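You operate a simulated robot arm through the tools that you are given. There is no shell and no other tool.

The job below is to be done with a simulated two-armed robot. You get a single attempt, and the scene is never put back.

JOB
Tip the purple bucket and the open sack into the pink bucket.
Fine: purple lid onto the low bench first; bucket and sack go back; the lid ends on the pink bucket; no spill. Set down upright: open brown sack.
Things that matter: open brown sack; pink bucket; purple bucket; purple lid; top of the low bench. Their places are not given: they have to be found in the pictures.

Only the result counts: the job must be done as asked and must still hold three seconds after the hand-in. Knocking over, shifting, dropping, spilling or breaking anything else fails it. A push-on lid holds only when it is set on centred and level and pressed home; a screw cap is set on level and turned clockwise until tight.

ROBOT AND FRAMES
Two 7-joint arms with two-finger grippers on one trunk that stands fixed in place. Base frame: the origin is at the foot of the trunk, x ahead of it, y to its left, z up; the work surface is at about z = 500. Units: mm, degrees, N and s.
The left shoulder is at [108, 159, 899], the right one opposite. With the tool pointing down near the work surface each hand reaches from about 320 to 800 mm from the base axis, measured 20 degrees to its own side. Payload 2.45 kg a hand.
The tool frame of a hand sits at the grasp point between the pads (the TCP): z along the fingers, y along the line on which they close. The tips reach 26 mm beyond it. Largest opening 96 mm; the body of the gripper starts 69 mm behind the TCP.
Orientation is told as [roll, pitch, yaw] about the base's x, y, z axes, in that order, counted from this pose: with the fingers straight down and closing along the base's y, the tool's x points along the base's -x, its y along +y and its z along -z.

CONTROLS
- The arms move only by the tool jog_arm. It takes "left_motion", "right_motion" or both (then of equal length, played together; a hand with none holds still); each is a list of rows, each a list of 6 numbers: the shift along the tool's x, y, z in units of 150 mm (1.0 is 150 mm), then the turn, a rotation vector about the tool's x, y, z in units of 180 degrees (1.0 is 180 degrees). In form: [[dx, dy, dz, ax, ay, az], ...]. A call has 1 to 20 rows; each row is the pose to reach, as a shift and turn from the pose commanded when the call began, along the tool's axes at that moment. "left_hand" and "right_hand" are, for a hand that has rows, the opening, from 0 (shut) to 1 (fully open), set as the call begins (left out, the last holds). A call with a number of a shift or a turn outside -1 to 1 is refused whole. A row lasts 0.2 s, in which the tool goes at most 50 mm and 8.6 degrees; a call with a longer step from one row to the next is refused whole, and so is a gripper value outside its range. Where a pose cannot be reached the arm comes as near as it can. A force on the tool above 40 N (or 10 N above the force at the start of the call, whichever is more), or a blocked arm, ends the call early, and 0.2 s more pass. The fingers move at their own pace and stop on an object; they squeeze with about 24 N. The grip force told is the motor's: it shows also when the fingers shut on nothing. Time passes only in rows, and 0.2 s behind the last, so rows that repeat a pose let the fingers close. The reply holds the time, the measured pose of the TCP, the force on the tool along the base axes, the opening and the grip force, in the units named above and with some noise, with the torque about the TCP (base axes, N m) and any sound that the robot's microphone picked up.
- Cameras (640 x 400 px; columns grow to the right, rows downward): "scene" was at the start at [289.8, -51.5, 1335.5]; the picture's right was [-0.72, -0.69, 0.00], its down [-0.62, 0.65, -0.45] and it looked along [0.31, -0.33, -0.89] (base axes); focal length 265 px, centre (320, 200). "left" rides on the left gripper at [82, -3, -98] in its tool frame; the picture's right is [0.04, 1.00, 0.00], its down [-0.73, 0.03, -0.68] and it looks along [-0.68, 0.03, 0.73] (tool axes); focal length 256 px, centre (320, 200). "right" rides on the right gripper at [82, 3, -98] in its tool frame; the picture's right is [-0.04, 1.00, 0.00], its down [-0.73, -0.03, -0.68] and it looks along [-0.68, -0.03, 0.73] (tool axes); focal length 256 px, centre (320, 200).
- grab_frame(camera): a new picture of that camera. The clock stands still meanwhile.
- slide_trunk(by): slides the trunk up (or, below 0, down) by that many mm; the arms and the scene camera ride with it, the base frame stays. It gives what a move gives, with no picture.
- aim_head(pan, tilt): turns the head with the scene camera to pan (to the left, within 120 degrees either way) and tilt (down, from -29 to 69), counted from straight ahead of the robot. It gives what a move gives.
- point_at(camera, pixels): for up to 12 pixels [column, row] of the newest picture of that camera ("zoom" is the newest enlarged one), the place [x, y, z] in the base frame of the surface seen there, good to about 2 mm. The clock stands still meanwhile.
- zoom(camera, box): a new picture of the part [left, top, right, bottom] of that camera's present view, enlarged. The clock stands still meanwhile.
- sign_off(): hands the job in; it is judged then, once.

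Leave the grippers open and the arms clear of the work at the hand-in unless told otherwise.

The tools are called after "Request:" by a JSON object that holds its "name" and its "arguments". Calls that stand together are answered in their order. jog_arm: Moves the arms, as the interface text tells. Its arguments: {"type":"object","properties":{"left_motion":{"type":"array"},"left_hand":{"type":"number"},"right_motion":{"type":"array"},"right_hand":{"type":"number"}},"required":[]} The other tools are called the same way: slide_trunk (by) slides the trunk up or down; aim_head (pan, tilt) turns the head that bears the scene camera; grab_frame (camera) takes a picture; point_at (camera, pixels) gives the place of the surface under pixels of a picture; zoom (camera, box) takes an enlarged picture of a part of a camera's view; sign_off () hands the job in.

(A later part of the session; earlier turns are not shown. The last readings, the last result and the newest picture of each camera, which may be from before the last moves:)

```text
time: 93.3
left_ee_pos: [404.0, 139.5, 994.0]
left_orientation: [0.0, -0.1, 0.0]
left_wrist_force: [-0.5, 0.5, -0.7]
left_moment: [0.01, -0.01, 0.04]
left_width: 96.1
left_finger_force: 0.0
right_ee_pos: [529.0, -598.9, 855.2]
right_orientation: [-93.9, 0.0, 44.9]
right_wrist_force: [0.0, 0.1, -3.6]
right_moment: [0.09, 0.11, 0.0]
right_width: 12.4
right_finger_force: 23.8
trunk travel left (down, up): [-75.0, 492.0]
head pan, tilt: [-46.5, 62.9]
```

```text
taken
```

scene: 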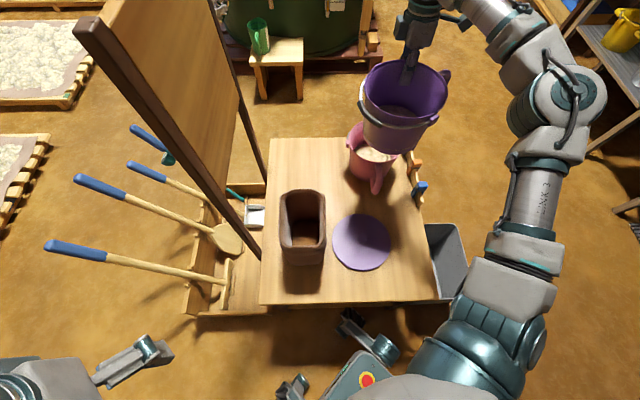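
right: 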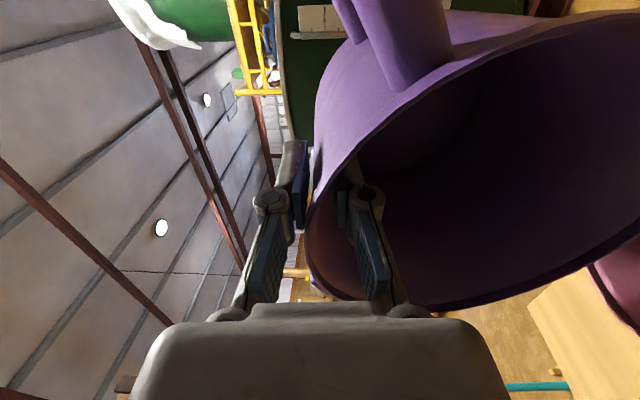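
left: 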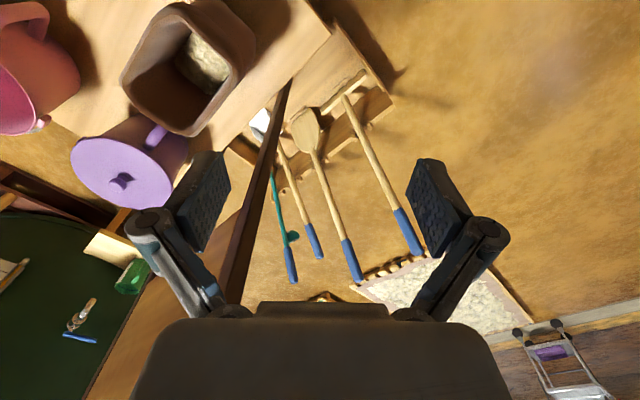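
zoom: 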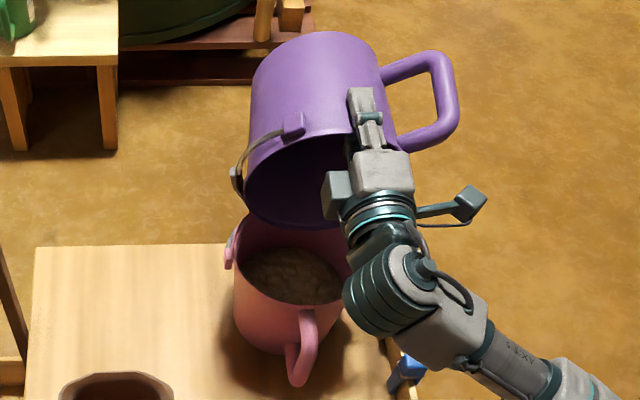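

Most of the grain is out (3.6 N left). I tip on to about 132° to empty it.

Request:
{"name": "jog_arm", "arguments": {"right_motion": [[0, -0.01, -0.063, 0.0228, 0, 0], [0, -0.015, -0.143, 0.045, 0, 0], [0, -0.007, -0.217, 0.0672, 0, 0], [0, 0.008, -0.298, 0.0894, 0, 0], [0, 0.029, -0.373, 0.1117, 0, 0], [0, 0.051, -0.441, 0.1339, 0, 0], [0, 0.08, -0.517, 0.156, 0, 0], [0, 0.102, -0.578, 0.178, 0, 0], [0, 0.102, -0.578, 0.178, 0, 0], [0, 0.102, -0.578, 0.178, 0, 0], [0, 0.102, -0.578, 0.178, 0, 0]]}}

Request:
{"name": "zoom", "arguments": {"camera": "scene", "box": [320, 40, 448, 200]}}

Request:
{"name": "grab_frame", "arguments": {"camera": "right"}}

```text
time: 95.7
left_ee_pos: [403.8, 138.1, 994.4]
left_orientation: [0.1, -0.2, 0.0]
left_wrist_force: [0.3, -0.2, 0.4]
left_moment: [-0.03, -0.03, 0.0]
left_width: 95.8
left_finger_force: 0.1
right_ee_pos: [467.2, -538.6, 834.6]
right_orientation: [-125.9, 0.0, 45.0]
right_wrist_force: [-1.0, 0.0, -2.1]
right_moment: [0.11, 0.16, 0.0]
right_width: 12.3
right_finger_force: 23.9
trunk travel left (down, up): [-75.0, 492.0]
head pan, tilt: [-46.5, 62.9]
```

```text
2.50 times, centred on (384, 120) of scene
```

zoom: 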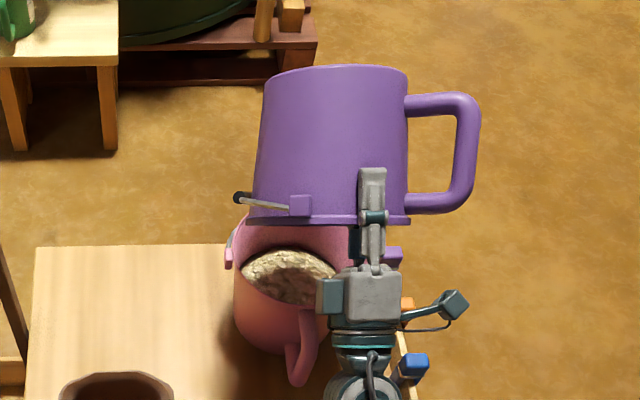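

```text
taken
```

right: 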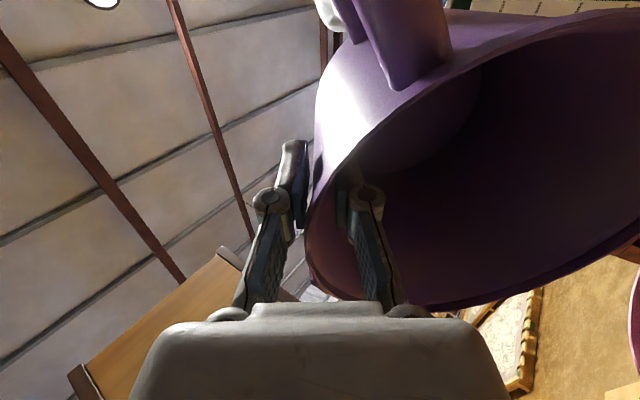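

The bucket looks empty (about 2–3 N left). I check its inside.

Request:
{"name": "zoom", "arguments": {"camera": "right", "box": [320, 20, 640, 300]}}

Request:
{"name": "zoom", "arguments": {"camera": "scene", "box": [330, 90, 430, 200]}}

```text
1.43 times, centred on (480, 160) of right
```

zoom: 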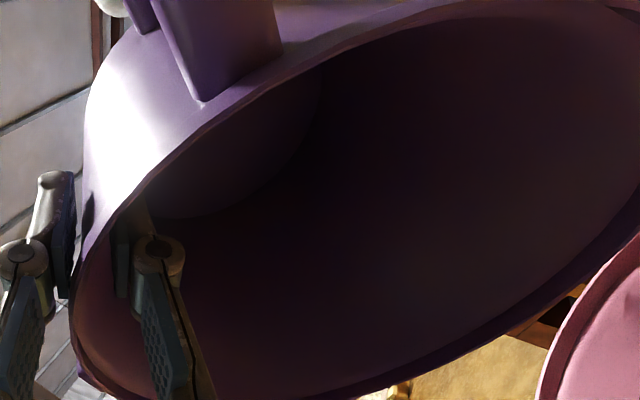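

```text
3.64 times, centred on (380, 145) of scene
```

zoom: 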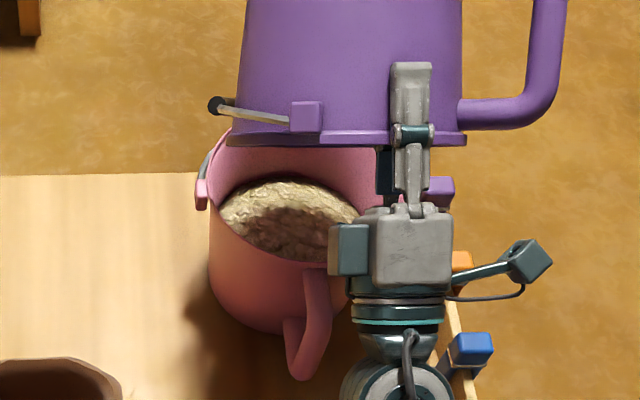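

Empty. I raise it and turn it back to 50° tilt.

Request:
{"name": "jog_arm", "arguments": {"right_motion": [[0, 0.001, 0.097, -0.0422, 0, 0], [0, 0.001, 0.195, -0.0844, 0, 0], [0, 0.002, 0.292, -0.1267, 0, 0], [0, 0.002, 0.39, -0.1689, 0, 0], [0, 0.003, 0.487, -0.2111, 0, 0], [0, 0.004, 0.585, -0.2533, 0, 0], [0, 0.004, 0.682, -0.2956, 0, 0], [0, 0.005, 0.78, -0.3378, 0, 0], [0, 0.005, 0.877, -0.38, 0, 0], [0, 0.006, 0.975, -0.4222, 0, 0]]}}

Request:
{"name": "zoom", "arguments": {"camera": "scene", "box": [320, 10, 464, 200]}}

```text
time: 97.9
left_ee_pos: [405.1, 137.9, 994.9]
left_orientation: [0.1, -0.2, 0.0]
left_wrist_force: [-1.1, 0.0, -0.6]
left_moment: [0.02, 0.01, 0.0]
left_width: 96.1
left_finger_force: 0.0
right_ee_pos: [552.2, -625.0, 919.0]
right_orientation: [-49.8, 0.1, 44.9]
right_wrist_force: [-0.2, -0.4, -2.6]
right_moment: [-0.02, 0.0, 0.0]
right_width: 12.5
right_finger_force: 24.2
trunk travel left (down, up): [-75.0, 492.0]
head pan, tilt: [-46.5, 62.9]
```

```text
2.11 times, centred on (392, 105) of scene
```

zoom: 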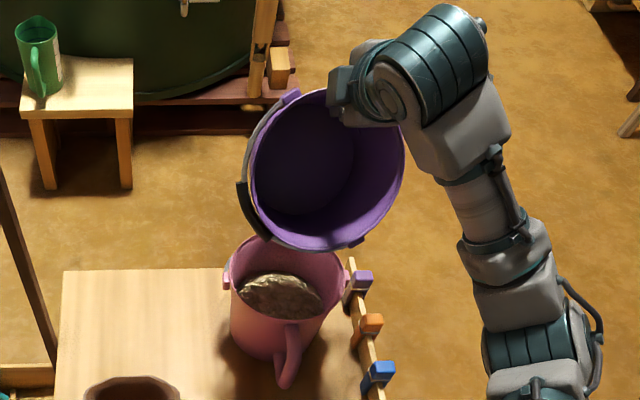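

The purple bucket is clean inside. I turn it fully upright.

Request:
{"name": "jog_arm", "arguments": {"right_motion": [[0, 0.029, -0.021, -0.0444, 0, 0], [0, 0.059, -0.043, -0.0889, 0, 0], [0, 0.088, -0.064, -0.1333, 0, 0], [0, 0.117, -0.086, -0.1778, 0, 0], [0, 0.146, -0.107, -0.2222, 0, 0], [0, 0.176, -0.129, -0.2667, 0, 0], [0, 0.205, -0.15, -0.311, 0, 0]]}}

Request:
{"name": "grab_frame", "arguments": {"camera": "scene"}}

Request:
{"name": "grab_frame", "arguments": {"camera": "right"}}

```text
time: 99.5
left_ee_pos: [406.0, 139.7, 993.9]
left_orientation: [-0.1, -0.2, 0.1]
left_wrist_force: [-0.9, -1.0, -0.1]
left_moment: [0.0, 0.01, 0.03]
left_width: 95.9
left_finger_force: 0.0
right_ee_pos: [527.4, -596.8, 913.2]
right_orientation: [6.1, -0.1, 44.9]
right_wrist_force: [0.2, -0.1, -2.5]
right_moment: [-0.17, -0.14, 0.05]
right_width: 12.6
right_finger_force: 23.8
trunk travel left (down, up): [-75.0, 492.0]
head pan, tilt: [-46.5, 62.9]
```

```text
taken
```

scene: 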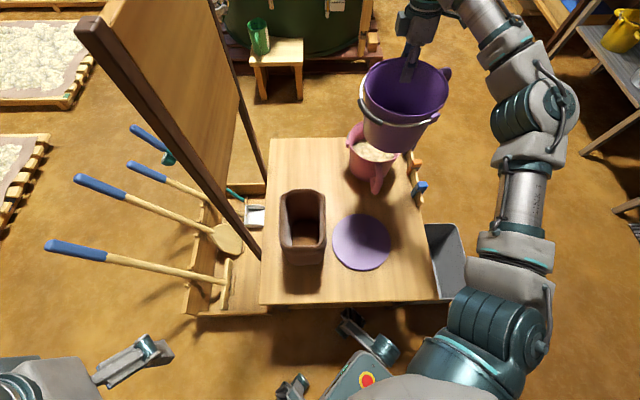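

```text
taken
```

right: 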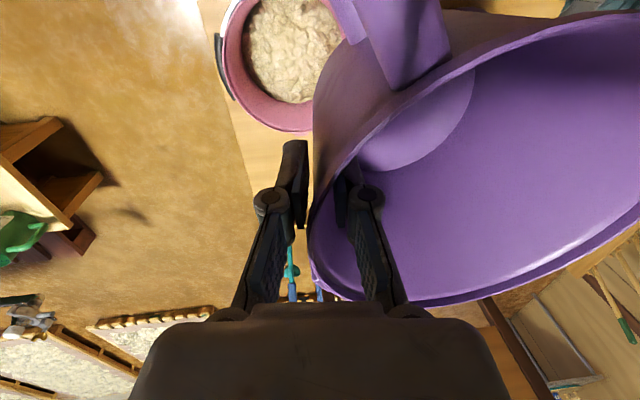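

The grip is unchanged. To restore the bucket's own orientation the hand must return at yaw about -74°, TCP about (638,-412). I swing back, first half.

Request:
{"name": "jog_arm", "arguments": {"right_motion": [[-0.058, 0.015, 0.002, 0, -0.0029, 0.0274], [-0.117, 0.029, 0.003, 0, -0.0058, 0.0548], [-0.175, 0.044, 0.005, 0, -0.0088, 0.0822], [-0.233, 0.058, 0.006, 0, -0.0117, 0.1095], [-0.292, 0.073, 0.008, 0, -0.0146, 0.1369], [-0.35, 0.087, 0.01, 0, -0.0175, 0.1643], [-0.408, 0.102, 0.011, 0, -0.0204, 0.1917], [-0.467, 0.116, 0.013, 0, -0.0233, 0.2191], [-0.525, 0.131, 0.014, 0, -0.0263, 0.2465], [-0.583, 0.145, 0.016, 0, -0.0292, 0.2738], [-0.642, 0.16, 0.017, 0, -0.0321, 0.3012], [-0.7, 0.174, 0.019, 0, -0.035, 0.3286]]}}

```text
time: 102.1
left_ee_pos: [404.7, 139.9, 994.7]
left_orientation: [0.0, -0.3, 0.0]
left_wrist_force: [0.2, -0.4, 0.5]
left_moment: [0.03, -0.04, 0.01]
left_width: 96.1
left_finger_force: 0.0
right_ee_pos: [582.4, -504.6, 910.3]
right_orientation: [6.1, 0.1, -14.8]
right_wrist_force: [0.4, -0.7, -2.3]
right_moment: [-0.2, 0.11, -0.01]
right_width: 12.5
right_finger_force: 24.7
trunk travel left (down, up): [-75.0, 492.0]
head pan, tilt: [-46.5, 62.9]
```

Second half of the swing back to yaw -74°.

Request:
{"name": "jog_arm", "arguments": {"right_motion": [[-0.017, 0.057, 0.006, 0, -0.0029, 0.0272], [-0.034, 0.115, 0.012, 0, -0.0058, 0.0545], [-0.05, 0.172, 0.018, 0, -0.0087, 0.0817], [-0.067, 0.229, 0.024, 0, -0.0116, 0.109], [-0.084, 0.286, 0.03, 0, -0.0145, 0.1362], [-0.101, 0.344, 0.037, 0, -0.0175, 0.1635], [-0.117, 0.401, 0.043, 0, -0.0204, 0.1907], [-0.134, 0.458, 0.049, 0, -0.0233, 0.2179], [-0.151, 0.515, 0.055, 0, -0.0262, 0.2452], [-0.168, 0.573, 0.061, 0, -0.0291, 0.2724], [-0.184, 0.63, 0.067, 0, -0.032, 0.2997], [-0.201, 0.687, 0.073, 0, -0.0349, 0.3269]]}}

Request:
{"name": "grab_frame", "arguments": {"camera": "scene"}}

Request:
{"name": "grab_frame", "arguments": {"camera": "right"}}

```text
time: 104.7
left_ee_pos: [403.9, 140.0, 993.4]
left_orientation: [0.0, -0.3, 0.0]
left_wrist_force: [0.0, 0.1, -0.6]
left_moment: [0.0, 0.02, 0.0]
left_width: 96.1
left_finger_force: 0.0
right_ee_pos: [637.7, -410.6, 912.8]
right_orientation: [6.1, 0.0, -73.8]
right_wrist_force: [0.6, -0.4, -2.5]
right_moment: [-0.02, 0.2, -0.02]
right_width: 12.6
right_finger_force: 23.8
trunk travel left (down, up): [-75.0, 492.0]
head pan, tilt: [-46.5, 62.9]
```

```text
taken
```

scene: 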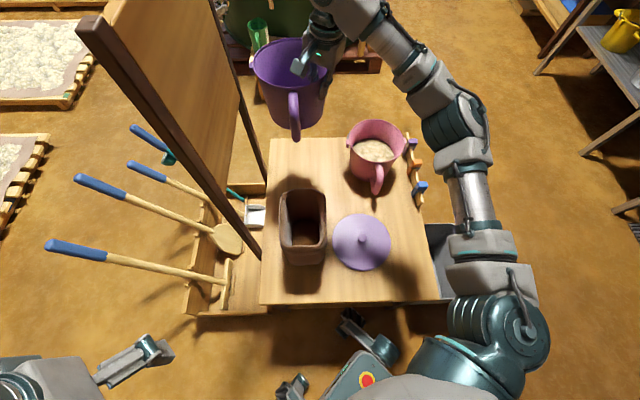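

```text
taken
```

right: 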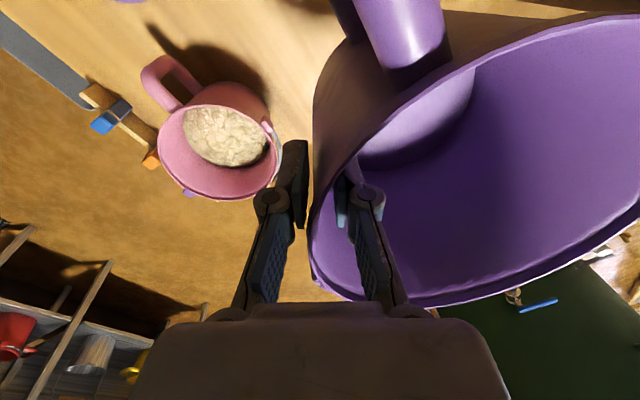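

Before setting down I measure the rim plane to level the bucket.

Request:
{"name": "point_at", "arguments": {"camera": "right", "pixels": [[362, 152], [420, 102], [480, 66], [540, 40], [600, 22], [313, 262], [325, 283], [380, 302], [440, 304], [500, 292], [570, 262], [628, 218]]}}

Request:
{"name": "zoom", "arguments": {"camera": "scene", "box": [240, 20, 352, 150]}}

Request:
{"name": "point_at", "arguments": {"camera": "zoom", "pixels": [[180, 110], [190, 160], [210, 190], [240, 215], [280, 228], [330, 222], [215, 75], [260, 58], [300, 55]]}}

```text
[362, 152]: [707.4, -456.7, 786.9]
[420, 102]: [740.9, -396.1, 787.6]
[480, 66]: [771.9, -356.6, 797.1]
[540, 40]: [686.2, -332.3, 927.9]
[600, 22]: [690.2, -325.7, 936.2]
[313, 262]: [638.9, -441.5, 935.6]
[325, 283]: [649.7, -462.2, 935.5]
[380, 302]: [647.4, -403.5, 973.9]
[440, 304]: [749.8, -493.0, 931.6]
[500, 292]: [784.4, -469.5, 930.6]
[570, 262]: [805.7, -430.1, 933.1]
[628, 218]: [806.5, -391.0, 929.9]
```

```text
3.08 times, centred on (296, 85) of scene
```

zoom: 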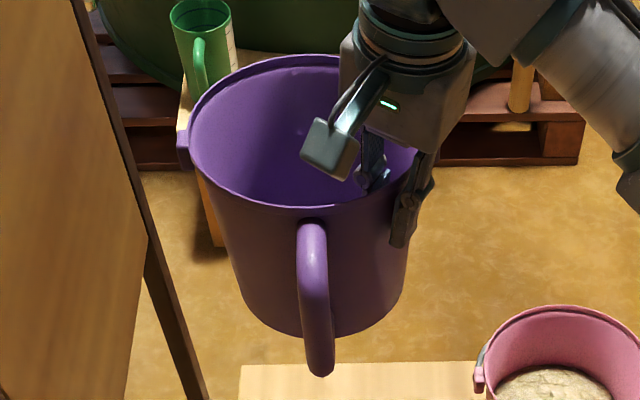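

```text
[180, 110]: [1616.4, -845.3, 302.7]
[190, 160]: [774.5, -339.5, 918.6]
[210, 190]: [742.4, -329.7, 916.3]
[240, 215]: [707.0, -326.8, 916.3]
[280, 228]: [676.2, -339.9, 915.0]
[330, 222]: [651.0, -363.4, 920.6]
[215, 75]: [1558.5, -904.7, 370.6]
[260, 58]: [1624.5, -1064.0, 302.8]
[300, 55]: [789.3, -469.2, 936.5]
```

The rim is level within about 2° and its centre is at (721,-410), exactly the old place. I lower it straight down, to about 20 mm above the bench.

Request:
{"name": "jog_arm", "arguments": {"right_motion": [[0, -0.012, 0.11, 0, 0, 0], [0, -0.029, 0.27, -0.004, 0, 0], [0, -0.046, 0.43, -0.008, 0, 0], [0, -0.063, 0.59, -0.008, 0, 0], [0, -0.08, 0.75, -0.008, 0, 0], [0, -0.099, 0.928, -0.008, 0, 0]]}}

Request:
{"name": "jog_arm", "arguments": {"right_motion": [[0, -0.016, 0.15, 0, 0, 0], [0, -0.036, 0.33, 0, 0, 0], [0, -0.055, 0.5, 0, 0, 0], [0, -0.073, 0.66, 0, 0, 0], [0, -0.088, 0.8, 0, 0, 0]]}}

Request:
{"name": "grab_frame", "arguments": {"camera": "right"}}

Request:
{"name": "zoom", "arguments": {"camera": "scene", "box": [240, 90, 368, 210]}}

```text
time: 106.1
left_ee_pos: [405.9, 138.6, 995.1]
left_orientation: [0.0, 0.0, 0.0]
left_wrist_force: [-0.3, 0.3, 0.5]
left_moment: [0.0, 0.02, -0.03]
left_width: 96.0
left_finger_force: 0.1
right_ee_pos: [638.8, -411.2, 771.5]
right_orientation: [7.6, 0.0, -73.6]
right_wrist_force: [0.2, 1.0, -3.3]
right_moment: [-0.02, 0.21, 0.0]
right_width: 12.5
right_finger_force: 23.8
trunk travel left (down, up): [-75.0, 492.0]
head pan, tilt: [-46.5, 62.9]
```

```text
time: 107.3
left_ee_pos: [404.7, 139.4, 995.3]
left_orientation: [0.1, -0.2, -0.1]
left_wrist_force: [0.6, -0.2, -0.9]
left_moment: [0.01, 0.04, -0.02]
left_width: 95.8
left_finger_force: 0.1
right_ee_pos: [641.8, -411.3, 650.5]
right_orientation: [7.5, 0.0, -73.6]
right_wrist_force: [-1.1, 0.3, -2.1]
right_moment: [-0.03, 0.22, 0.03]
right_width: 12.6
right_finger_force: 23.6
trunk travel left (down, up): [-75.0, 492.0]
head pan, tilt: [-46.5, 62.9]
```

```text
taken
```

right: 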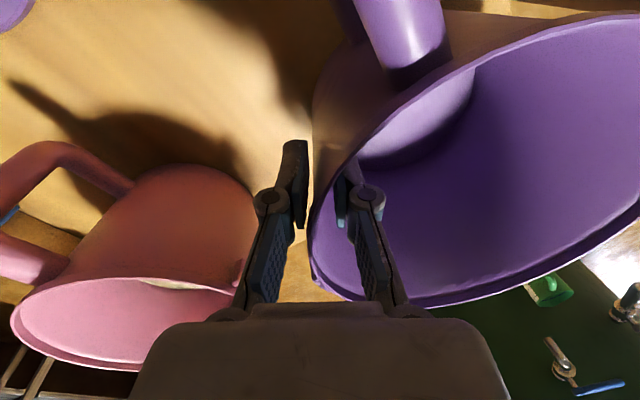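

```text
3.33 times, centred on (304, 150) of scene
```

zoom: 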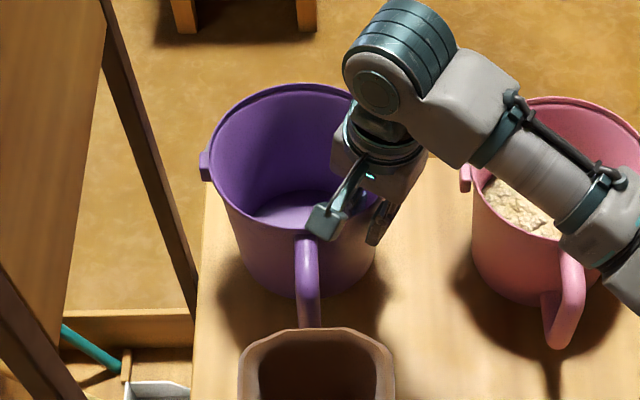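

I check the bucket's lug, handle and rim against their first positions (lug (780,-339), handle end (616,-308)).

Request:
{"name": "point_at", "arguments": {"camera": "zoom", "pixels": [[206, 165], [307, 245], [308, 270], [309, 295], [309, 312], [270, 88], [222, 120], [230, 205], [265, 226], [290, 231]]}}

Request:
{"name": "point_at", "arguments": {"camera": "right", "pixels": [[313, 262], [325, 283], [440, 304], [500, 292], [570, 262], [628, 218], [600, 24]]}}

```text
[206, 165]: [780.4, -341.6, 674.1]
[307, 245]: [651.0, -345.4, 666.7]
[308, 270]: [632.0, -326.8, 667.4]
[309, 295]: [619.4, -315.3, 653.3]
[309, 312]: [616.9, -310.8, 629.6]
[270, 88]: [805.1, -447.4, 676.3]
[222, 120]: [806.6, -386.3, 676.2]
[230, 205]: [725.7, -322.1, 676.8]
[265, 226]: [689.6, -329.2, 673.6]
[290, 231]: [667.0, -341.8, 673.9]
```

```text
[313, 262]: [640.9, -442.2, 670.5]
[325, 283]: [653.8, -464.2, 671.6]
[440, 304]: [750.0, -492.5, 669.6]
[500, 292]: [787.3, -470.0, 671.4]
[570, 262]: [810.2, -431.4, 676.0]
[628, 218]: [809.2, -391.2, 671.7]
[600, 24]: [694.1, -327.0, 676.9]
```

Lug and handle match their first positions within 3 mm. I lower to z≈634 and then in fine steps.

Request:
{"name": "jog_arm", "arguments": {"right_motion": [[0, -0.01, 0.04, 0, 0, 0], [0, -0.02, 0.08, 0, 0, 0], [0, -0.027, 0.106, 0, 0, 0]]}}

Request:
{"name": "jog_arm", "arguments": {"right_motion": [[0, -0.001, 0.01, 0, 0, 0], [0, -0.0025, 0.02, 0, 0, 0]]}}

Request:
{"name": "jog_arm", "arguments": {"right_motion": [[0, -0.001, 0.008, 0, 0, 0], [0, -0.002, 0.015, 0, 0, 0]]}}

```text
time: 108.1
left_ee_pos: [404.7, 140.5, 994.1]
left_orientation: [0.0, -0.1, 0.0]
left_wrist_force: [-0.8, -0.2, -0.1]
left_moment: [0.0, 0.01, 0.0]
left_width: 96.1
left_finger_force: 0.1
right_ee_pos: [639.0, -411.3, 634.2]
right_orientation: [7.4, -0.1, -73.7]
right_wrist_force: [0.4, 0.8, -1.7]
right_moment: [-0.03, 0.22, 0.02]
right_width: 12.5
right_finger_force: 24.3
trunk travel left (down, up): [-75.0, 492.0]
head pan, tilt: [-46.5, 62.9]
```

```text
time: 108.7
left_ee_pos: [404.6, 140.0, 994.4]
left_orientation: [0.0, -0.3, 0.1]
left_wrist_force: [-0.3, 0.1, -0.7]
left_moment: [0.03, 0.01, 0.03]
left_width: 95.9
left_finger_force: 0.0
right_ee_pos: [638.2, -410.8, 630.0]
right_orientation: [7.5, -0.1, -73.7]
right_wrist_force: [-0.4, 0.3, -3.3]
right_moment: [-0.05, 0.21, 0.02]
right_width: 12.5
right_finger_force: 24.0
trunk travel left (down, up): [-75.0, 492.0]
head pan, tilt: [-46.5, 62.9]
```

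```text
time: 109.3
left_ee_pos: [404.7, 139.2, 993.7]
left_orientation: [-0.1, -0.2, 0.0]
left_wrist_force: [-0.3, 0.2, -1.0]
left_moment: [-0.01, -0.01, 0.0]
left_width: 96.3
left_finger_force: 0.0
right_ee_pos: [638.8, -412.1, 627.4]
right_orientation: [7.5, 0.0, -73.7]
right_wrist_force: [1.7, 0.7, -4.0]
right_moment: [-0.03, 0.22, 0.0]
right_width: 12.6
right_finger_force: 23.7
trunk travel left (down, up): [-75.0, 492.0]
head pan, tilt: [-46.5, 62.9]
```

Still hanging free (moment 0.22). I continue down.

Request:
{"name": "jog_arm", "arguments": {"right_motion": [[0, -0.001, 0.008, 0, 0, 0], [0, -0.002, 0.014, 0, 0, 0]]}}

Request:
{"name": "jog_arm", "arguments": {"right_motion": [[0, -0.001, 0.007, 0, 0, 0], [0, -0.002, 0.013, 0, 0, 0]]}}

```text
time: 109.9
left_ee_pos: [404.4, 139.8, 994.7]
left_orientation: [0.0, -0.1, 0.0]
left_wrist_force: [0.8, 0.0, 0.4]
left_moment: [0.0, 0.04, 0.02]
left_width: 95.9
left_finger_force: 0.0
right_ee_pos: [637.4, -410.4, 626.8]
right_orientation: [7.6, -0.1, -73.7]
right_wrist_force: [0.0, -1.1, -1.9]
right_moment: [-0.2, 0.08, 0.01]
right_width: 12.6
right_finger_force: 24.2
trunk travel left (down, up): [-75.0, 492.0]
head pan, tilt: [-46.5, 62.9]
```

```text
time: 110.5
left_ee_pos: [402.9, 140.0, 994.5]
left_orientation: [0.1, -0.3, 0.0]
left_wrist_force: [-0.6, -0.3, 0.0]
left_moment: [0.0, 0.02, 0.0]
left_width: 95.8
left_finger_force: 0.1
right_ee_pos: [638.0, -411.0, 627.3]
right_orientation: [7.7, -0.2, -73.8]
right_wrist_force: [0.0, -2.6, 7.2]
right_moment: [-0.8, -0.12, -0.15]
right_width: 12.6
right_finger_force: 24.2
trunk travel left (down, up): [-75.0, 492.0]
head pan, tilt: [-46.5, 62.9]
```

Contact made (7 N). I ease up about 1 mm and then open the hand.

Request:
{"name": "jog_arm", "arguments": {"right_motion": [[0, 0.001, -0.009, 0, 0, 0], [0, 0.001, -0.009, 0, 0, 0]]}}

Request:
{"name": "jog_arm", "arguments": {"right_motion": [[0, 0, 0, 0, 0, 0], [0, 0, 0, 0, 0, 0], [0, 0, 0, 0, 0, 0]], "right_hand": 0.45}}

Request:
{"name": "grab_frame", "arguments": {"camera": "right"}}

Request:
{"name": "zoom", "arguments": {"camera": "scene", "box": [240, 90, 368, 210]}}

```text
time: 111.1
left_ee_pos: [402.8, 139.2, 995.0]
left_orientation: [0.0, -0.1, -0.1]
left_wrist_force: [-1.0, 0.6, 0.6]
left_moment: [0.02, -0.05, -0.01]
left_width: 95.8
left_finger_force: 0.0
right_ee_pos: [636.9, -411.2, 626.4]
right_orientation: [7.5, -0.1, -73.7]
right_wrist_force: [1.5, -2.1, 5.2]
right_moment: [-0.61, -0.19, -0.04]
right_width: 12.5
right_finger_force: 23.6
trunk travel left (down, up): [-75.0, 492.0]
head pan, tilt: [-46.5, 62.9]
```

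```text
time: 111.9
left_ee_pos: [403.8, 140.3, 995.9]
left_orientation: [0.1, -0.2, 0.0]
left_wrist_force: [0.3, 0.3, -0.5]
left_moment: [0.02, 0.02, -0.03]
left_width: 96.1
left_finger_force: 0.1
right_ee_pos: [637.5, -411.7, 626.2]
right_orientation: [7.5, -0.1, -73.6]
right_wrist_force: [0.3, 0.3, -0.5]
right_moment: [0.0, -0.04, 0.0]
right_width: 43.3
right_finger_force: 0.1
trunk travel left (down, up): [-75.0, 492.0]
head pan, tilt: [-46.5, 62.9]
```

```text
taken
```

right: 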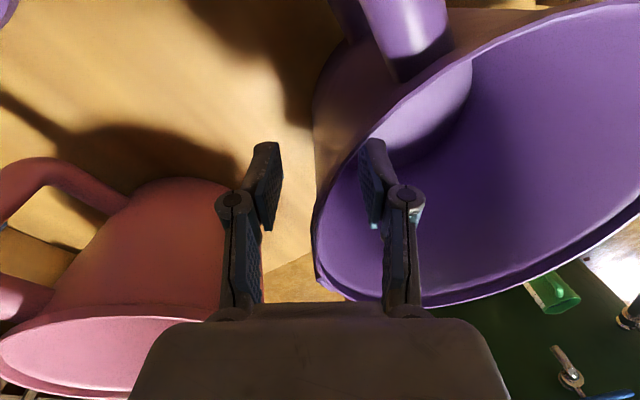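

```text
3.33 times, centred on (304, 150) of scene
```

zoom: 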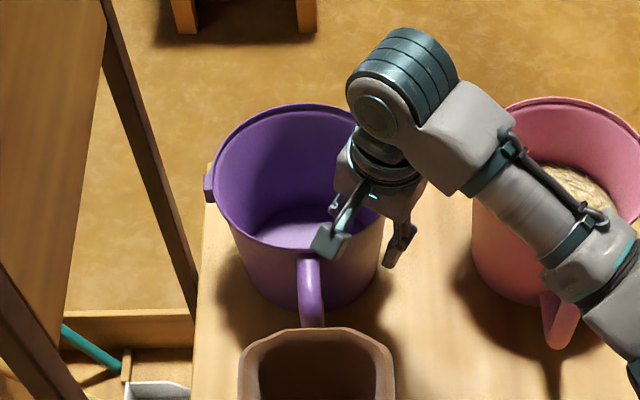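

The purple bucket stands in its place. I withdraw straight along the tool axis.

Request:
{"name": "jog_arm", "arguments": {"right_motion": [[0, 0, -0.08, 0, 0, 0], [0, 0, -0.2, 0, 0, 0], [0, 0, -0.36, 0, 0, 0], [0, 0, -0.55, 0, 0, 0], [0, 0, -0.75, 0, 0, 0], [0, 0, -0.98, 0, 0, 0]]}}

Request:
{"name": "jog_arm", "arguments": {"right_motion": [[0, 0, -0.2, 0, 0, 0], [0, 0, -0.35, 0, 0, 0]]}}

Request:
{"name": "grab_frame", "arguments": {"camera": "scene"}}

Request:
{"name": "zoom", "arguments": {"camera": "scene", "box": [250, 110, 442, 290]}}

```text
time: 113.3
left_ee_pos: [404.2, 138.8, 994.7]
left_orientation: [-0.1, -0.3, 0.1]
left_wrist_force: [-0.6, -0.5, -0.3]
left_moment: [0.02, 0.0, -0.03]
left_width: 96.0
left_finger_force: 0.1
right_ee_pos: [617.9, -417.0, 772.0]
right_orientation: [7.5, 0.0, -73.7]
right_wrist_force: [-0.6, 0.9, 0.1]
right_moment: [0.0, -0.01, -0.01]
right_width: 42.9
right_finger_force: 0.0
trunk travel left (down, up): [-75.0, 492.0]
head pan, tilt: [-46.5, 62.9]
```

```text
time: 113.9
left_ee_pos: [404.2, 139.3, 994.5]
left_orientation: [0.0, -0.2, 0.0]
left_wrist_force: [1.4, -0.5, -0.2]
left_moment: [-0.04, 0.02, 0.02]
left_width: 96.0
left_finger_force: 0.0
right_ee_pos: [611.4, -418.1, 824.3]
right_orientation: [7.6, -0.1, -73.8]
right_wrist_force: [-0.4, -0.5, -1.2]
right_moment: [0.01, -0.02, 0.01]
right_width: 43.1
right_finger_force: 0.2
trunk travel left (down, up): [-75.0, 492.0]
head pan, tilt: [-46.5, 62.9]
```

```text
taken
```

scene: 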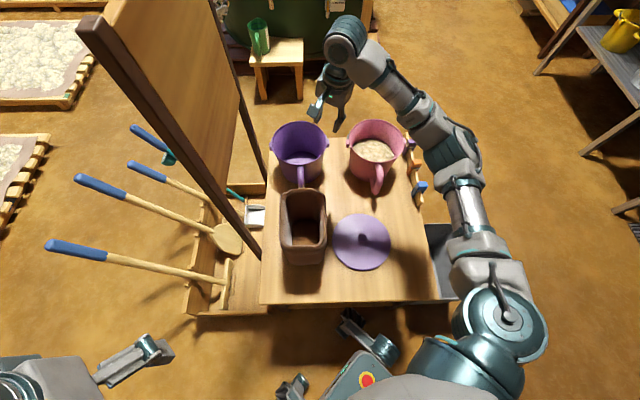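

```text
2.22 times, centred on (346, 200) of scene
```

zoom: 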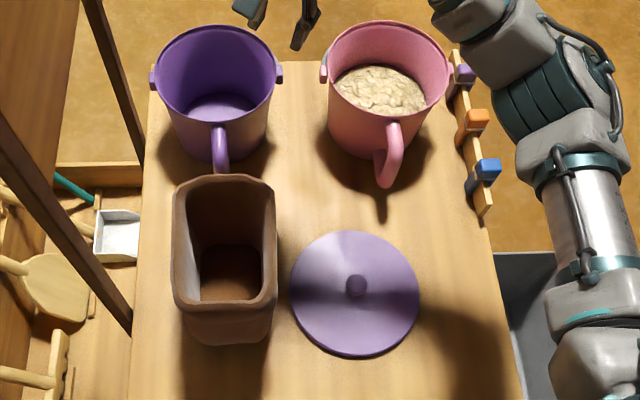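

Everything stands well. I verify the sack's place and uprightness by the same pixels as at the start.

Request:
{"name": "zoom", "arguments": {"camera": "scene", "box": [270, 185, 334, 225]}}

Request:
{"name": "point_at", "arguments": {"camera": "zoom", "pixels": [[320, 40], [240, 50], [400, 45], [100, 150], [90, 250], [110, 250], [540, 250], [555, 250], [530, 140], [115, 110]]}}

Request:
{"name": "zoom", "arguments": {"camera": "scene", "box": [270, 230, 334, 270]}}

Request:
{"name": "point_at", "arguments": {"camera": "zoom", "pixels": [[320, 175], [200, 172], [440, 168], [320, 205], [320, 250], [320, 340], [120, 140], [100, 60], [535, 60], [520, 130]]}}

```text
10.00 times, centred on (302, 205) of scene
```

zoom: 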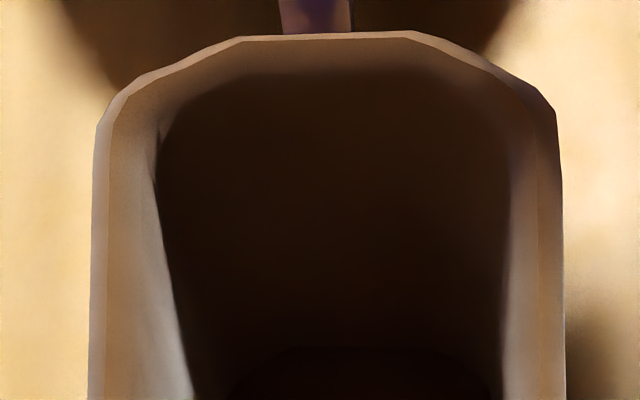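

```text
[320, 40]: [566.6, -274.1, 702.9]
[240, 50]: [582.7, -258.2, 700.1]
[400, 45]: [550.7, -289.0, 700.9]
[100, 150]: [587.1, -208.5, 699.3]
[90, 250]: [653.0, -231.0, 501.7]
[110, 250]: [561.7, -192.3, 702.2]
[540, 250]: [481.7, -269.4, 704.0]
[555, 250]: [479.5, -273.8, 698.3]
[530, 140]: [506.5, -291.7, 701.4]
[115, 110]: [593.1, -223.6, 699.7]
```

```text
10.00 times, centred on (302, 250) of scene
```

zoom: 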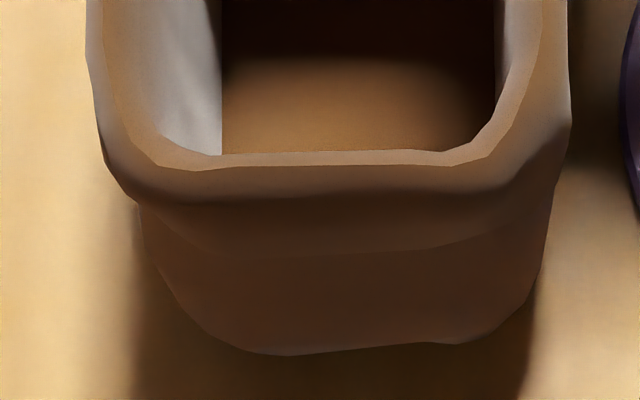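

```text
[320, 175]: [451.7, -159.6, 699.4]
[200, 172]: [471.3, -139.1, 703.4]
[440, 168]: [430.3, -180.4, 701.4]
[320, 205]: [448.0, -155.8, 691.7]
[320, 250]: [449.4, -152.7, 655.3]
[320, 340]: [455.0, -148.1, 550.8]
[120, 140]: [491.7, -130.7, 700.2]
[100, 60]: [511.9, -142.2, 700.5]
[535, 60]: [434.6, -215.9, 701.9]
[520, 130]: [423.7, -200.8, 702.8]
```

The sack is back within 2 mm and level. Now the lid: I bring the hand back to yaw 0 on the way to the lid at (374,-337).

Request:
{"name": "jog_arm", "arguments": {"right_motion": [[0.061, -0.093, -0.012, 0, 0.0054, -0.0406], [0.121, -0.187, -0.025, 0, 0.0108, -0.0813], [0.182, -0.28, -0.037, 0, 0.0162, -0.1219], [0.243, -0.373, -0.05, 0, 0.0216, -0.1625], [0.304, -0.467, -0.062, 0, 0.0271, -0.2032], [0.364, -0.56, -0.074, 0, 0.0325, -0.2438], [0.425, -0.653, -0.087, 0, 0.0379, -0.2844], [0.486, -0.746, -0.099, 0, 0.0433, -0.325], [0.546, -0.84, -0.112, 0, 0.0487, -0.3657], [0.607, -0.933, -0.124, 0, 0.0541, -0.4063]], "right_hand": 0.7}}

Request:
{"name": "jog_arm", "arguments": {"right_motion": [[0, 0, 0, 0.021, 0, 0], [0, 0, 0, 0.0422, 0, 0]]}}

Request:
{"name": "grab_frame", "arguments": {"camera": "scene"}}

```text
time: 116.1
left_ee_pos: [404.3, 140.1, 994.4]
left_orientation: [0.1, -0.3, 0.0]
left_wrist_force: [0.0, -0.7, -0.3]
left_moment: [-0.02, 0.03, 0.01]
left_width: 96.1
left_finger_force: 0.1
right_ee_pos: [452.5, -369.9, 824.7]
right_orientation: [7.5, 0.0, 0.2]
right_wrist_force: [0.2, -0.5, -0.4]
right_moment: [-0.02, 0.02, 0.01]
right_width: 67.3
right_finger_force: 0.0
trunk travel left (down, up): [-75.0, 492.0]
head pan, tilt: [-46.5, 62.9]
```

```text
time: 116.7
left_ee_pos: [404.6, 139.7, 994.6]
left_orientation: [0.0, -0.2, -0.1]
left_wrist_force: [0.7, -0.1, -0.2]
left_moment: [0.01, 0.01, -0.02]
left_width: 96.1
left_finger_force: 0.0
right_ee_pos: [451.8, -370.2, 823.4]
right_orientation: [-0.2, 0.0, 0.1]
right_wrist_force: [0.3, 0.0, -0.8]
right_moment: [0.0, -0.03, 0.02]
right_width: 67.4
right_finger_force: 0.1
trunk travel left (down, up): [-75.0, 492.0]
head pan, tilt: [-46.5, 62.9]
```

```text
taken
```

scene: 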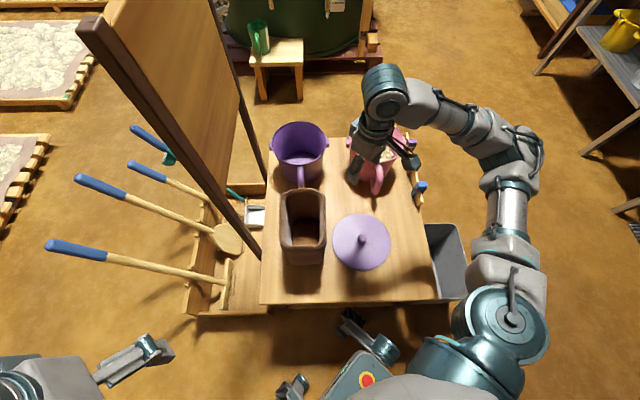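

The hand is at yaw 0. I measure the lid and knob on the bench.

Request:
{"name": "zoom", "arguments": {"camera": "scene", "box": [324, 208, 400, 274]}}

Request:
{"name": "point_at", "arguments": {"camera": "zoom", "pixels": [[315, 185], [315, 192], [305, 190], [325, 190], [315, 178], [160, 190], [480, 190], [320, 45], [320, 360], [210, 80], [430, 80], [230, 310]]}}

```text
6.06 times, centred on (362, 241) of scene
```

zoom: 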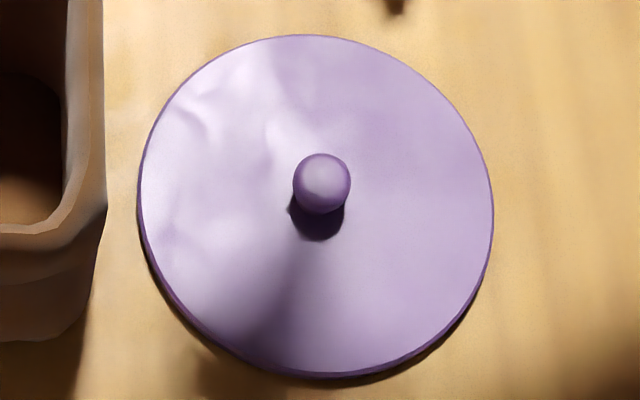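

```text
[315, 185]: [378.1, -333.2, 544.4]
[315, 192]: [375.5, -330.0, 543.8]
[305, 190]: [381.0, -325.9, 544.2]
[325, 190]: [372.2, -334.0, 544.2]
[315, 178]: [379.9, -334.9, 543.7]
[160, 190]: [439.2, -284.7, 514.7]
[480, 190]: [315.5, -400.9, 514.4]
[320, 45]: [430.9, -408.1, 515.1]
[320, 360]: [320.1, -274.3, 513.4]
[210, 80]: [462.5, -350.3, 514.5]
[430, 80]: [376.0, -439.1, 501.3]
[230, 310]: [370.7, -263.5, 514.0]
```

The knob is at about (375,-336), top z≈544, lid plate z≈514. I move above it.

Request:
{"name": "jog_arm", "arguments": {"right_motion": [[0.1, 0.045, 0.15, 0, 0, 0], [0.2, 0.09, 0.3, 0, 0, 0], [0.3, 0.13, 0.47, 0, 0, 0], [0.4, 0.175, 0.65, 0, 0, 0], [0.48, 0.21, 0.82, 0, 0, 0], [0.515, 0.225, 0.99, 0, 0, 0]]}}

Request:
{"name": "grab_frame", "arguments": {"camera": "right"}}

Request:
{"name": "zoom", "arguments": {"camera": "right", "box": [210, 20, 450, 170]}}

```text
time: 118.1
left_ee_pos: [405.1, 139.3, 994.0]
left_orientation: [0.0, -0.2, 0.1]
left_wrist_force: [-0.9, 0.0, -0.4]
left_moment: [0.02, -0.03, 0.02]
left_width: 96.0
left_finger_force: 0.0
right_ee_pos: [375.7, -337.1, 676.2]
right_orientation: [-0.1, -0.1, 0.1]
right_wrist_force: [0.2, 0.1, -0.3]
right_moment: [0.03, -0.02, 0.01]
right_width: 67.1
right_finger_force: 0.0
trunk travel left (down, up): [-75.0, 492.0]
head pan, tilt: [-46.5, 62.9]
```

```text
taken
```

right: 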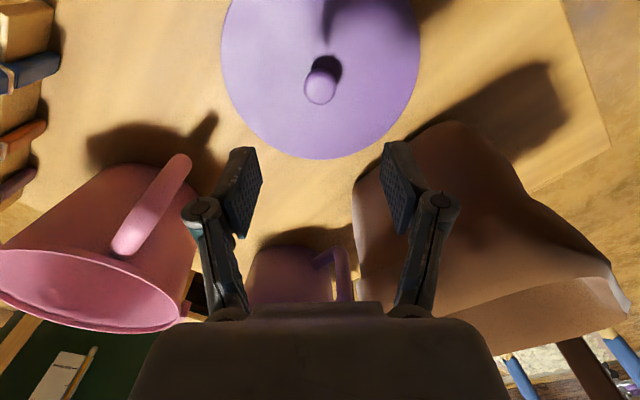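

```text
2.67 times, centred on (330, 95) of right
```

zoom: 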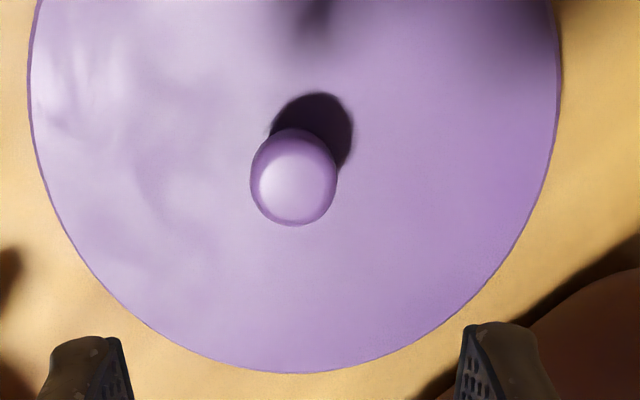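

Request:
{"name": "point_at", "arguments": {"camera": "zoom", "pixels": [[293, 178], [293, 215], [293, 140], [260, 178], [328, 178], [32, 60], [558, 60], [295, 370], [110, 290], [480, 290]]}}

```text
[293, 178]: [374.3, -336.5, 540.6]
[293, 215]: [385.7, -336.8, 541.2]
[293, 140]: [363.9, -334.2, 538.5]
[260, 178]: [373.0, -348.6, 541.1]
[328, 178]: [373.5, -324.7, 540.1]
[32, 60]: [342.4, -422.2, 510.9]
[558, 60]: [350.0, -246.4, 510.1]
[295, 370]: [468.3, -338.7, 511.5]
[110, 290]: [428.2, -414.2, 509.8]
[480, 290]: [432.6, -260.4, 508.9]
```

The knob centre is (374.3,-336.5). I descend to TCP z≈547.

Request:
{"name": "jog_arm", "arguments": {"right_motion": [[0.009, 0.004, 0.2, 0, 0, 0], [0.009, 0.004, 0.4, 0, 0, 0], [0.009, 0.004, 0.58, 0, 0, 0], [0.009, 0.004, 0.72, 0, 0, 0], [0.009, 0.004, 0.82, 0, 0, 0], [0.009, 0.004, 0.861, 0, 0, 0]]}}

Request:
{"name": "grab_frame", "arguments": {"camera": "right"}}

```text
time: 119.5
left_ee_pos: [405.2, 140.0, 994.1]
left_orientation: [0.0, -0.2, 0.0]
left_wrist_force: [0.2, -0.5, 0.0]
left_moment: [0.0, 0.01, 0.01]
left_width: 95.9
left_finger_force: 0.1
right_ee_pos: [371.7, -337.6, 544.8]
right_orientation: [-0.2, 0.0, 0.0]
right_wrist_force: [0.2, 0.1, 0.1]
right_moment: [-0.03, 0.03, -0.01]
right_width: 67.2
right_finger_force: 0.0
trunk travel left (down, up): [-75.0, 492.0]
head pan, tilt: [-46.5, 62.9]
```

```text
taken
```

right: 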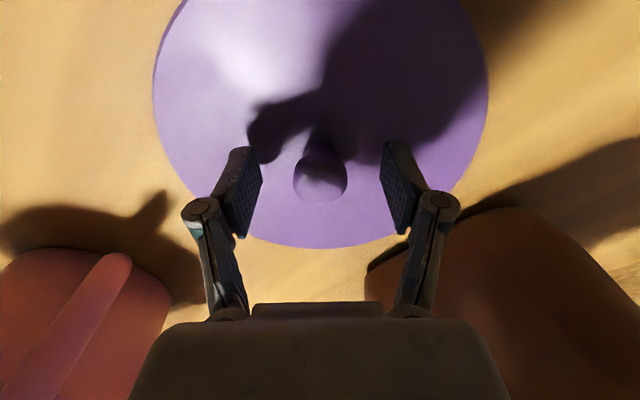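

The knob is centred between the fingers. I nudge 2 mm forward and close.

Request:
{"name": "jog_arm", "arguments": {"right_motion": [[-0.013, 0.005, -0.006, 0, 0, 0], [-0.013, 0.005, -0.006, 0, 0, 0], [-0.013, 0.005, -0.006, 0, 0, 0], [-0.013, 0.005, -0.006, 0, 0, 0], [-0.013, 0.005, -0.006, 0, 0, 0]], "right_hand": 0}}

Request:
{"name": "grab_frame", "arguments": {"camera": "right"}}

```text
time: 120.7
left_ee_pos: [403.9, 139.6, 994.2]
left_orientation: [0.0, -0.2, 0.0]
left_wrist_force: [-0.5, 0.1, 0.3]
left_moment: [-0.01, 0.03, 0.04]
left_width: 96.3
left_finger_force: 0.3
right_ee_pos: [374.4, -336.8, 546.1]
right_orientation: [-0.1, 0.1, 0.0]
right_wrist_force: [-0.6, -0.1, -0.8]
right_moment: [-0.05, -0.04, 0.01]
right_width: 28.1
right_finger_force: 24.3
trunk travel left (down, up): [-75.0, 492.0]
head pan, tilt: [-46.5, 62.9]
```

```text
taken
```

right: 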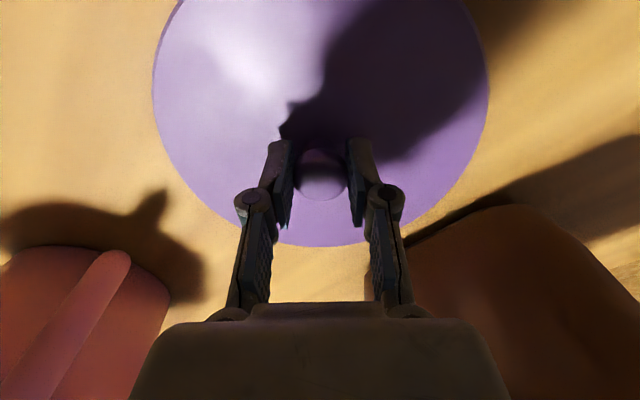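

Held (28.1 mm). I lift the lid straight up to z≈790.

Request:
{"name": "jog_arm", "arguments": {"right_motion": [[0, 0, -0.06, 0, 0, 0], [0, 0, -0.2, 0, 0, 0], [0, 0, -0.4, 0, 0, 0], [0, 0, -0.6, 0, 0, 0], [0, 0, -0.8, 0, 0, 0]]}}

Request:
{"name": "jog_arm", "arguments": {"right_motion": [[0, 0, -0.2, 0, 0, 0], [0, 0, -0.4, 0, 0, 0], [0, 0, -0.6, 0, 0, 0], [0, 0, -0.82, 0, 0, 0]]}}

Request:
{"name": "grab_frame", "arguments": {"camera": "scene"}}

```text
time: 121.9
left_ee_pos: [404.2, 139.5, 995.3]
left_orientation: [0.0, -0.2, 0.1]
left_wrist_force: [0.0, 1.3, 0.4]
left_moment: [-0.01, -0.02, -0.01]
left_width: 96.2
left_finger_force: 0.0
right_ee_pos: [374.2, -335.5, 667.8]
right_orientation: [0.0, 0.1, 0.1]
right_wrist_force: [0.9, 0.1, -0.2]
right_moment: [-0.01, 0.0, 0.03]
right_width: 28.3
right_finger_force: 23.9
trunk travel left (down, up): [-75.0, 492.0]
head pan, tilt: [-46.5, 62.9]
```

```text
time: 122.9
left_ee_pos: [403.6, 138.3, 994.2]
left_orientation: [0.0, -0.3, 0.1]
left_wrist_force: [-0.4, 0.4, 0.5]
left_moment: [0.01, -0.01, -0.05]
left_width: 95.9
left_finger_force: 0.1
right_ee_pos: [374.3, -335.3, 791.9]
right_orientation: [-0.1, 0.1, 0.1]
right_wrist_force: [0.1, -0.1, -0.6]
right_moment: [-0.01, 0.02, 0.02]
right_width: 28.2
right_finger_force: 24.2
trunk travel left (down, up): [-75.0, 492.0]
head pan, tilt: [-46.5, 62.9]
```

```text
taken
```

scene: 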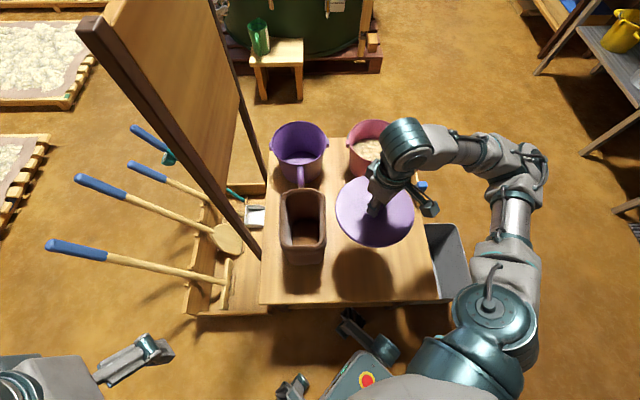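

The lid hangs level. I want the pink rim centre as exactly as possible, so I look with the right camera from here too.

Request:
{"name": "grab_frame", "arguments": {"camera": "right"}}

Request:
{"name": "grab_frame", "arguments": {"camera": "left"}}

```text
taken
```

right: 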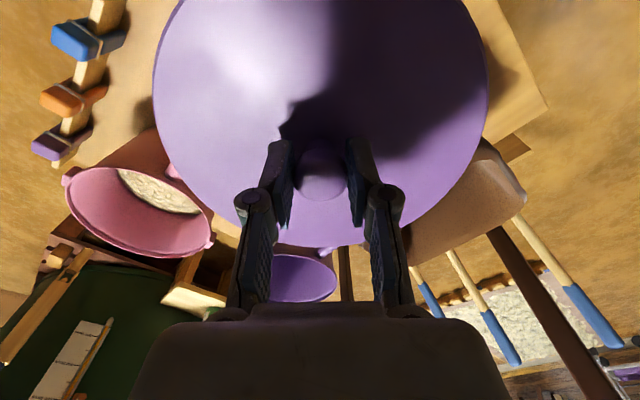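

```text
taken
```

left: 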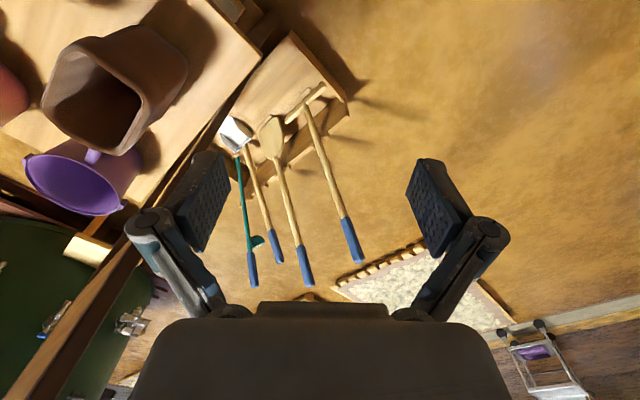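

The pink rim is visible in the right view at about (65–212,160–258). I enlarge and read rim points there.

Request:
{"name": "zoom", "arguments": {"camera": "right", "box": [50, 140, 226, 265]}}

Request:
{"name": "point_at", "arguments": {"camera": "zoom", "pixels": [[70, 130], [75, 190], [100, 245], [150, 300], [220, 345], [300, 375], [400, 390], [480, 385], [550, 365], [590, 345], [110, 90], [590, 300]]}}

```text
3.20 times, centred on (138, 202) of right
```

zoom: 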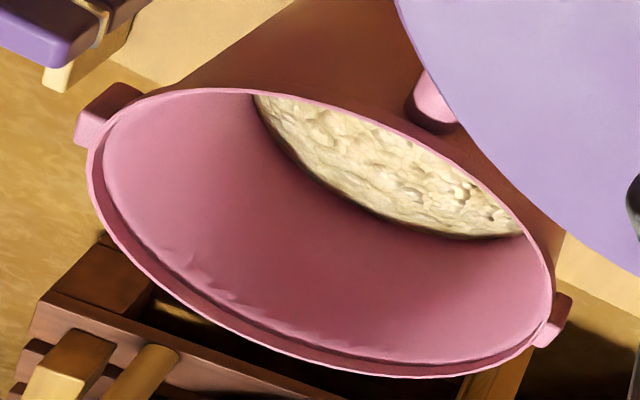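

```text
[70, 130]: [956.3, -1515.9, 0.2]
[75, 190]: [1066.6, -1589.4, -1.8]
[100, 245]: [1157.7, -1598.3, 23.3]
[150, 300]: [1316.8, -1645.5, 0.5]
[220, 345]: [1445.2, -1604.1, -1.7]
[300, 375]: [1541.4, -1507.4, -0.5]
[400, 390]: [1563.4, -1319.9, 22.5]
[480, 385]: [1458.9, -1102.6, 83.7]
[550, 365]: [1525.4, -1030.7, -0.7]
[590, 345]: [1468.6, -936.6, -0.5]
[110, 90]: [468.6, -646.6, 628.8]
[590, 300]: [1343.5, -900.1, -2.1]
```

My pixels missed the rim line; I read again on the rim itself.

Request:
{"name": "point_at", "arguments": {"camera": "zoom", "pixels": [[94, 180], [110, 220], [145, 264], [200, 306], [270, 342], [350, 365], [420, 371], [490, 362], [535, 340], [551, 300], [530, 236], [470, 174]]}}

Request:
{"name": "point_at", "arguments": {"camera": "zoom", "pixels": [[400, 131], [330, 106], [260, 93], [190, 92], [140, 102], [105, 130], [100, 200], [130, 248], [170, 286], [235, 327], [310, 356], [515, 352]]}}

```text
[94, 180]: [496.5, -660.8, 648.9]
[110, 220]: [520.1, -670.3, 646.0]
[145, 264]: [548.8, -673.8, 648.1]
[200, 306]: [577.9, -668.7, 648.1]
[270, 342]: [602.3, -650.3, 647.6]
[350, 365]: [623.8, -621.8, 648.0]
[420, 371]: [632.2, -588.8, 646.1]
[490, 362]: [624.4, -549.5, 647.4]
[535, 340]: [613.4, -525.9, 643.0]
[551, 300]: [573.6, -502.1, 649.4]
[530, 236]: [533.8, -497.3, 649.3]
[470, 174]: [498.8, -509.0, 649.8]
```

```text
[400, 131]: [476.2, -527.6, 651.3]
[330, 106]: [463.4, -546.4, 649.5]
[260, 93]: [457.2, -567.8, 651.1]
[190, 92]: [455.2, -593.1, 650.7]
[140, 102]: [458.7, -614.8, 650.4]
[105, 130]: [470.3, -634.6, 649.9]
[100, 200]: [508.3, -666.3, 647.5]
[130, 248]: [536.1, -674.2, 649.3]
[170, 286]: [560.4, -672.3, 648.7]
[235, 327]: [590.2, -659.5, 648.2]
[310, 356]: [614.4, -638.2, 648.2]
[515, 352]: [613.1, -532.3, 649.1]
```

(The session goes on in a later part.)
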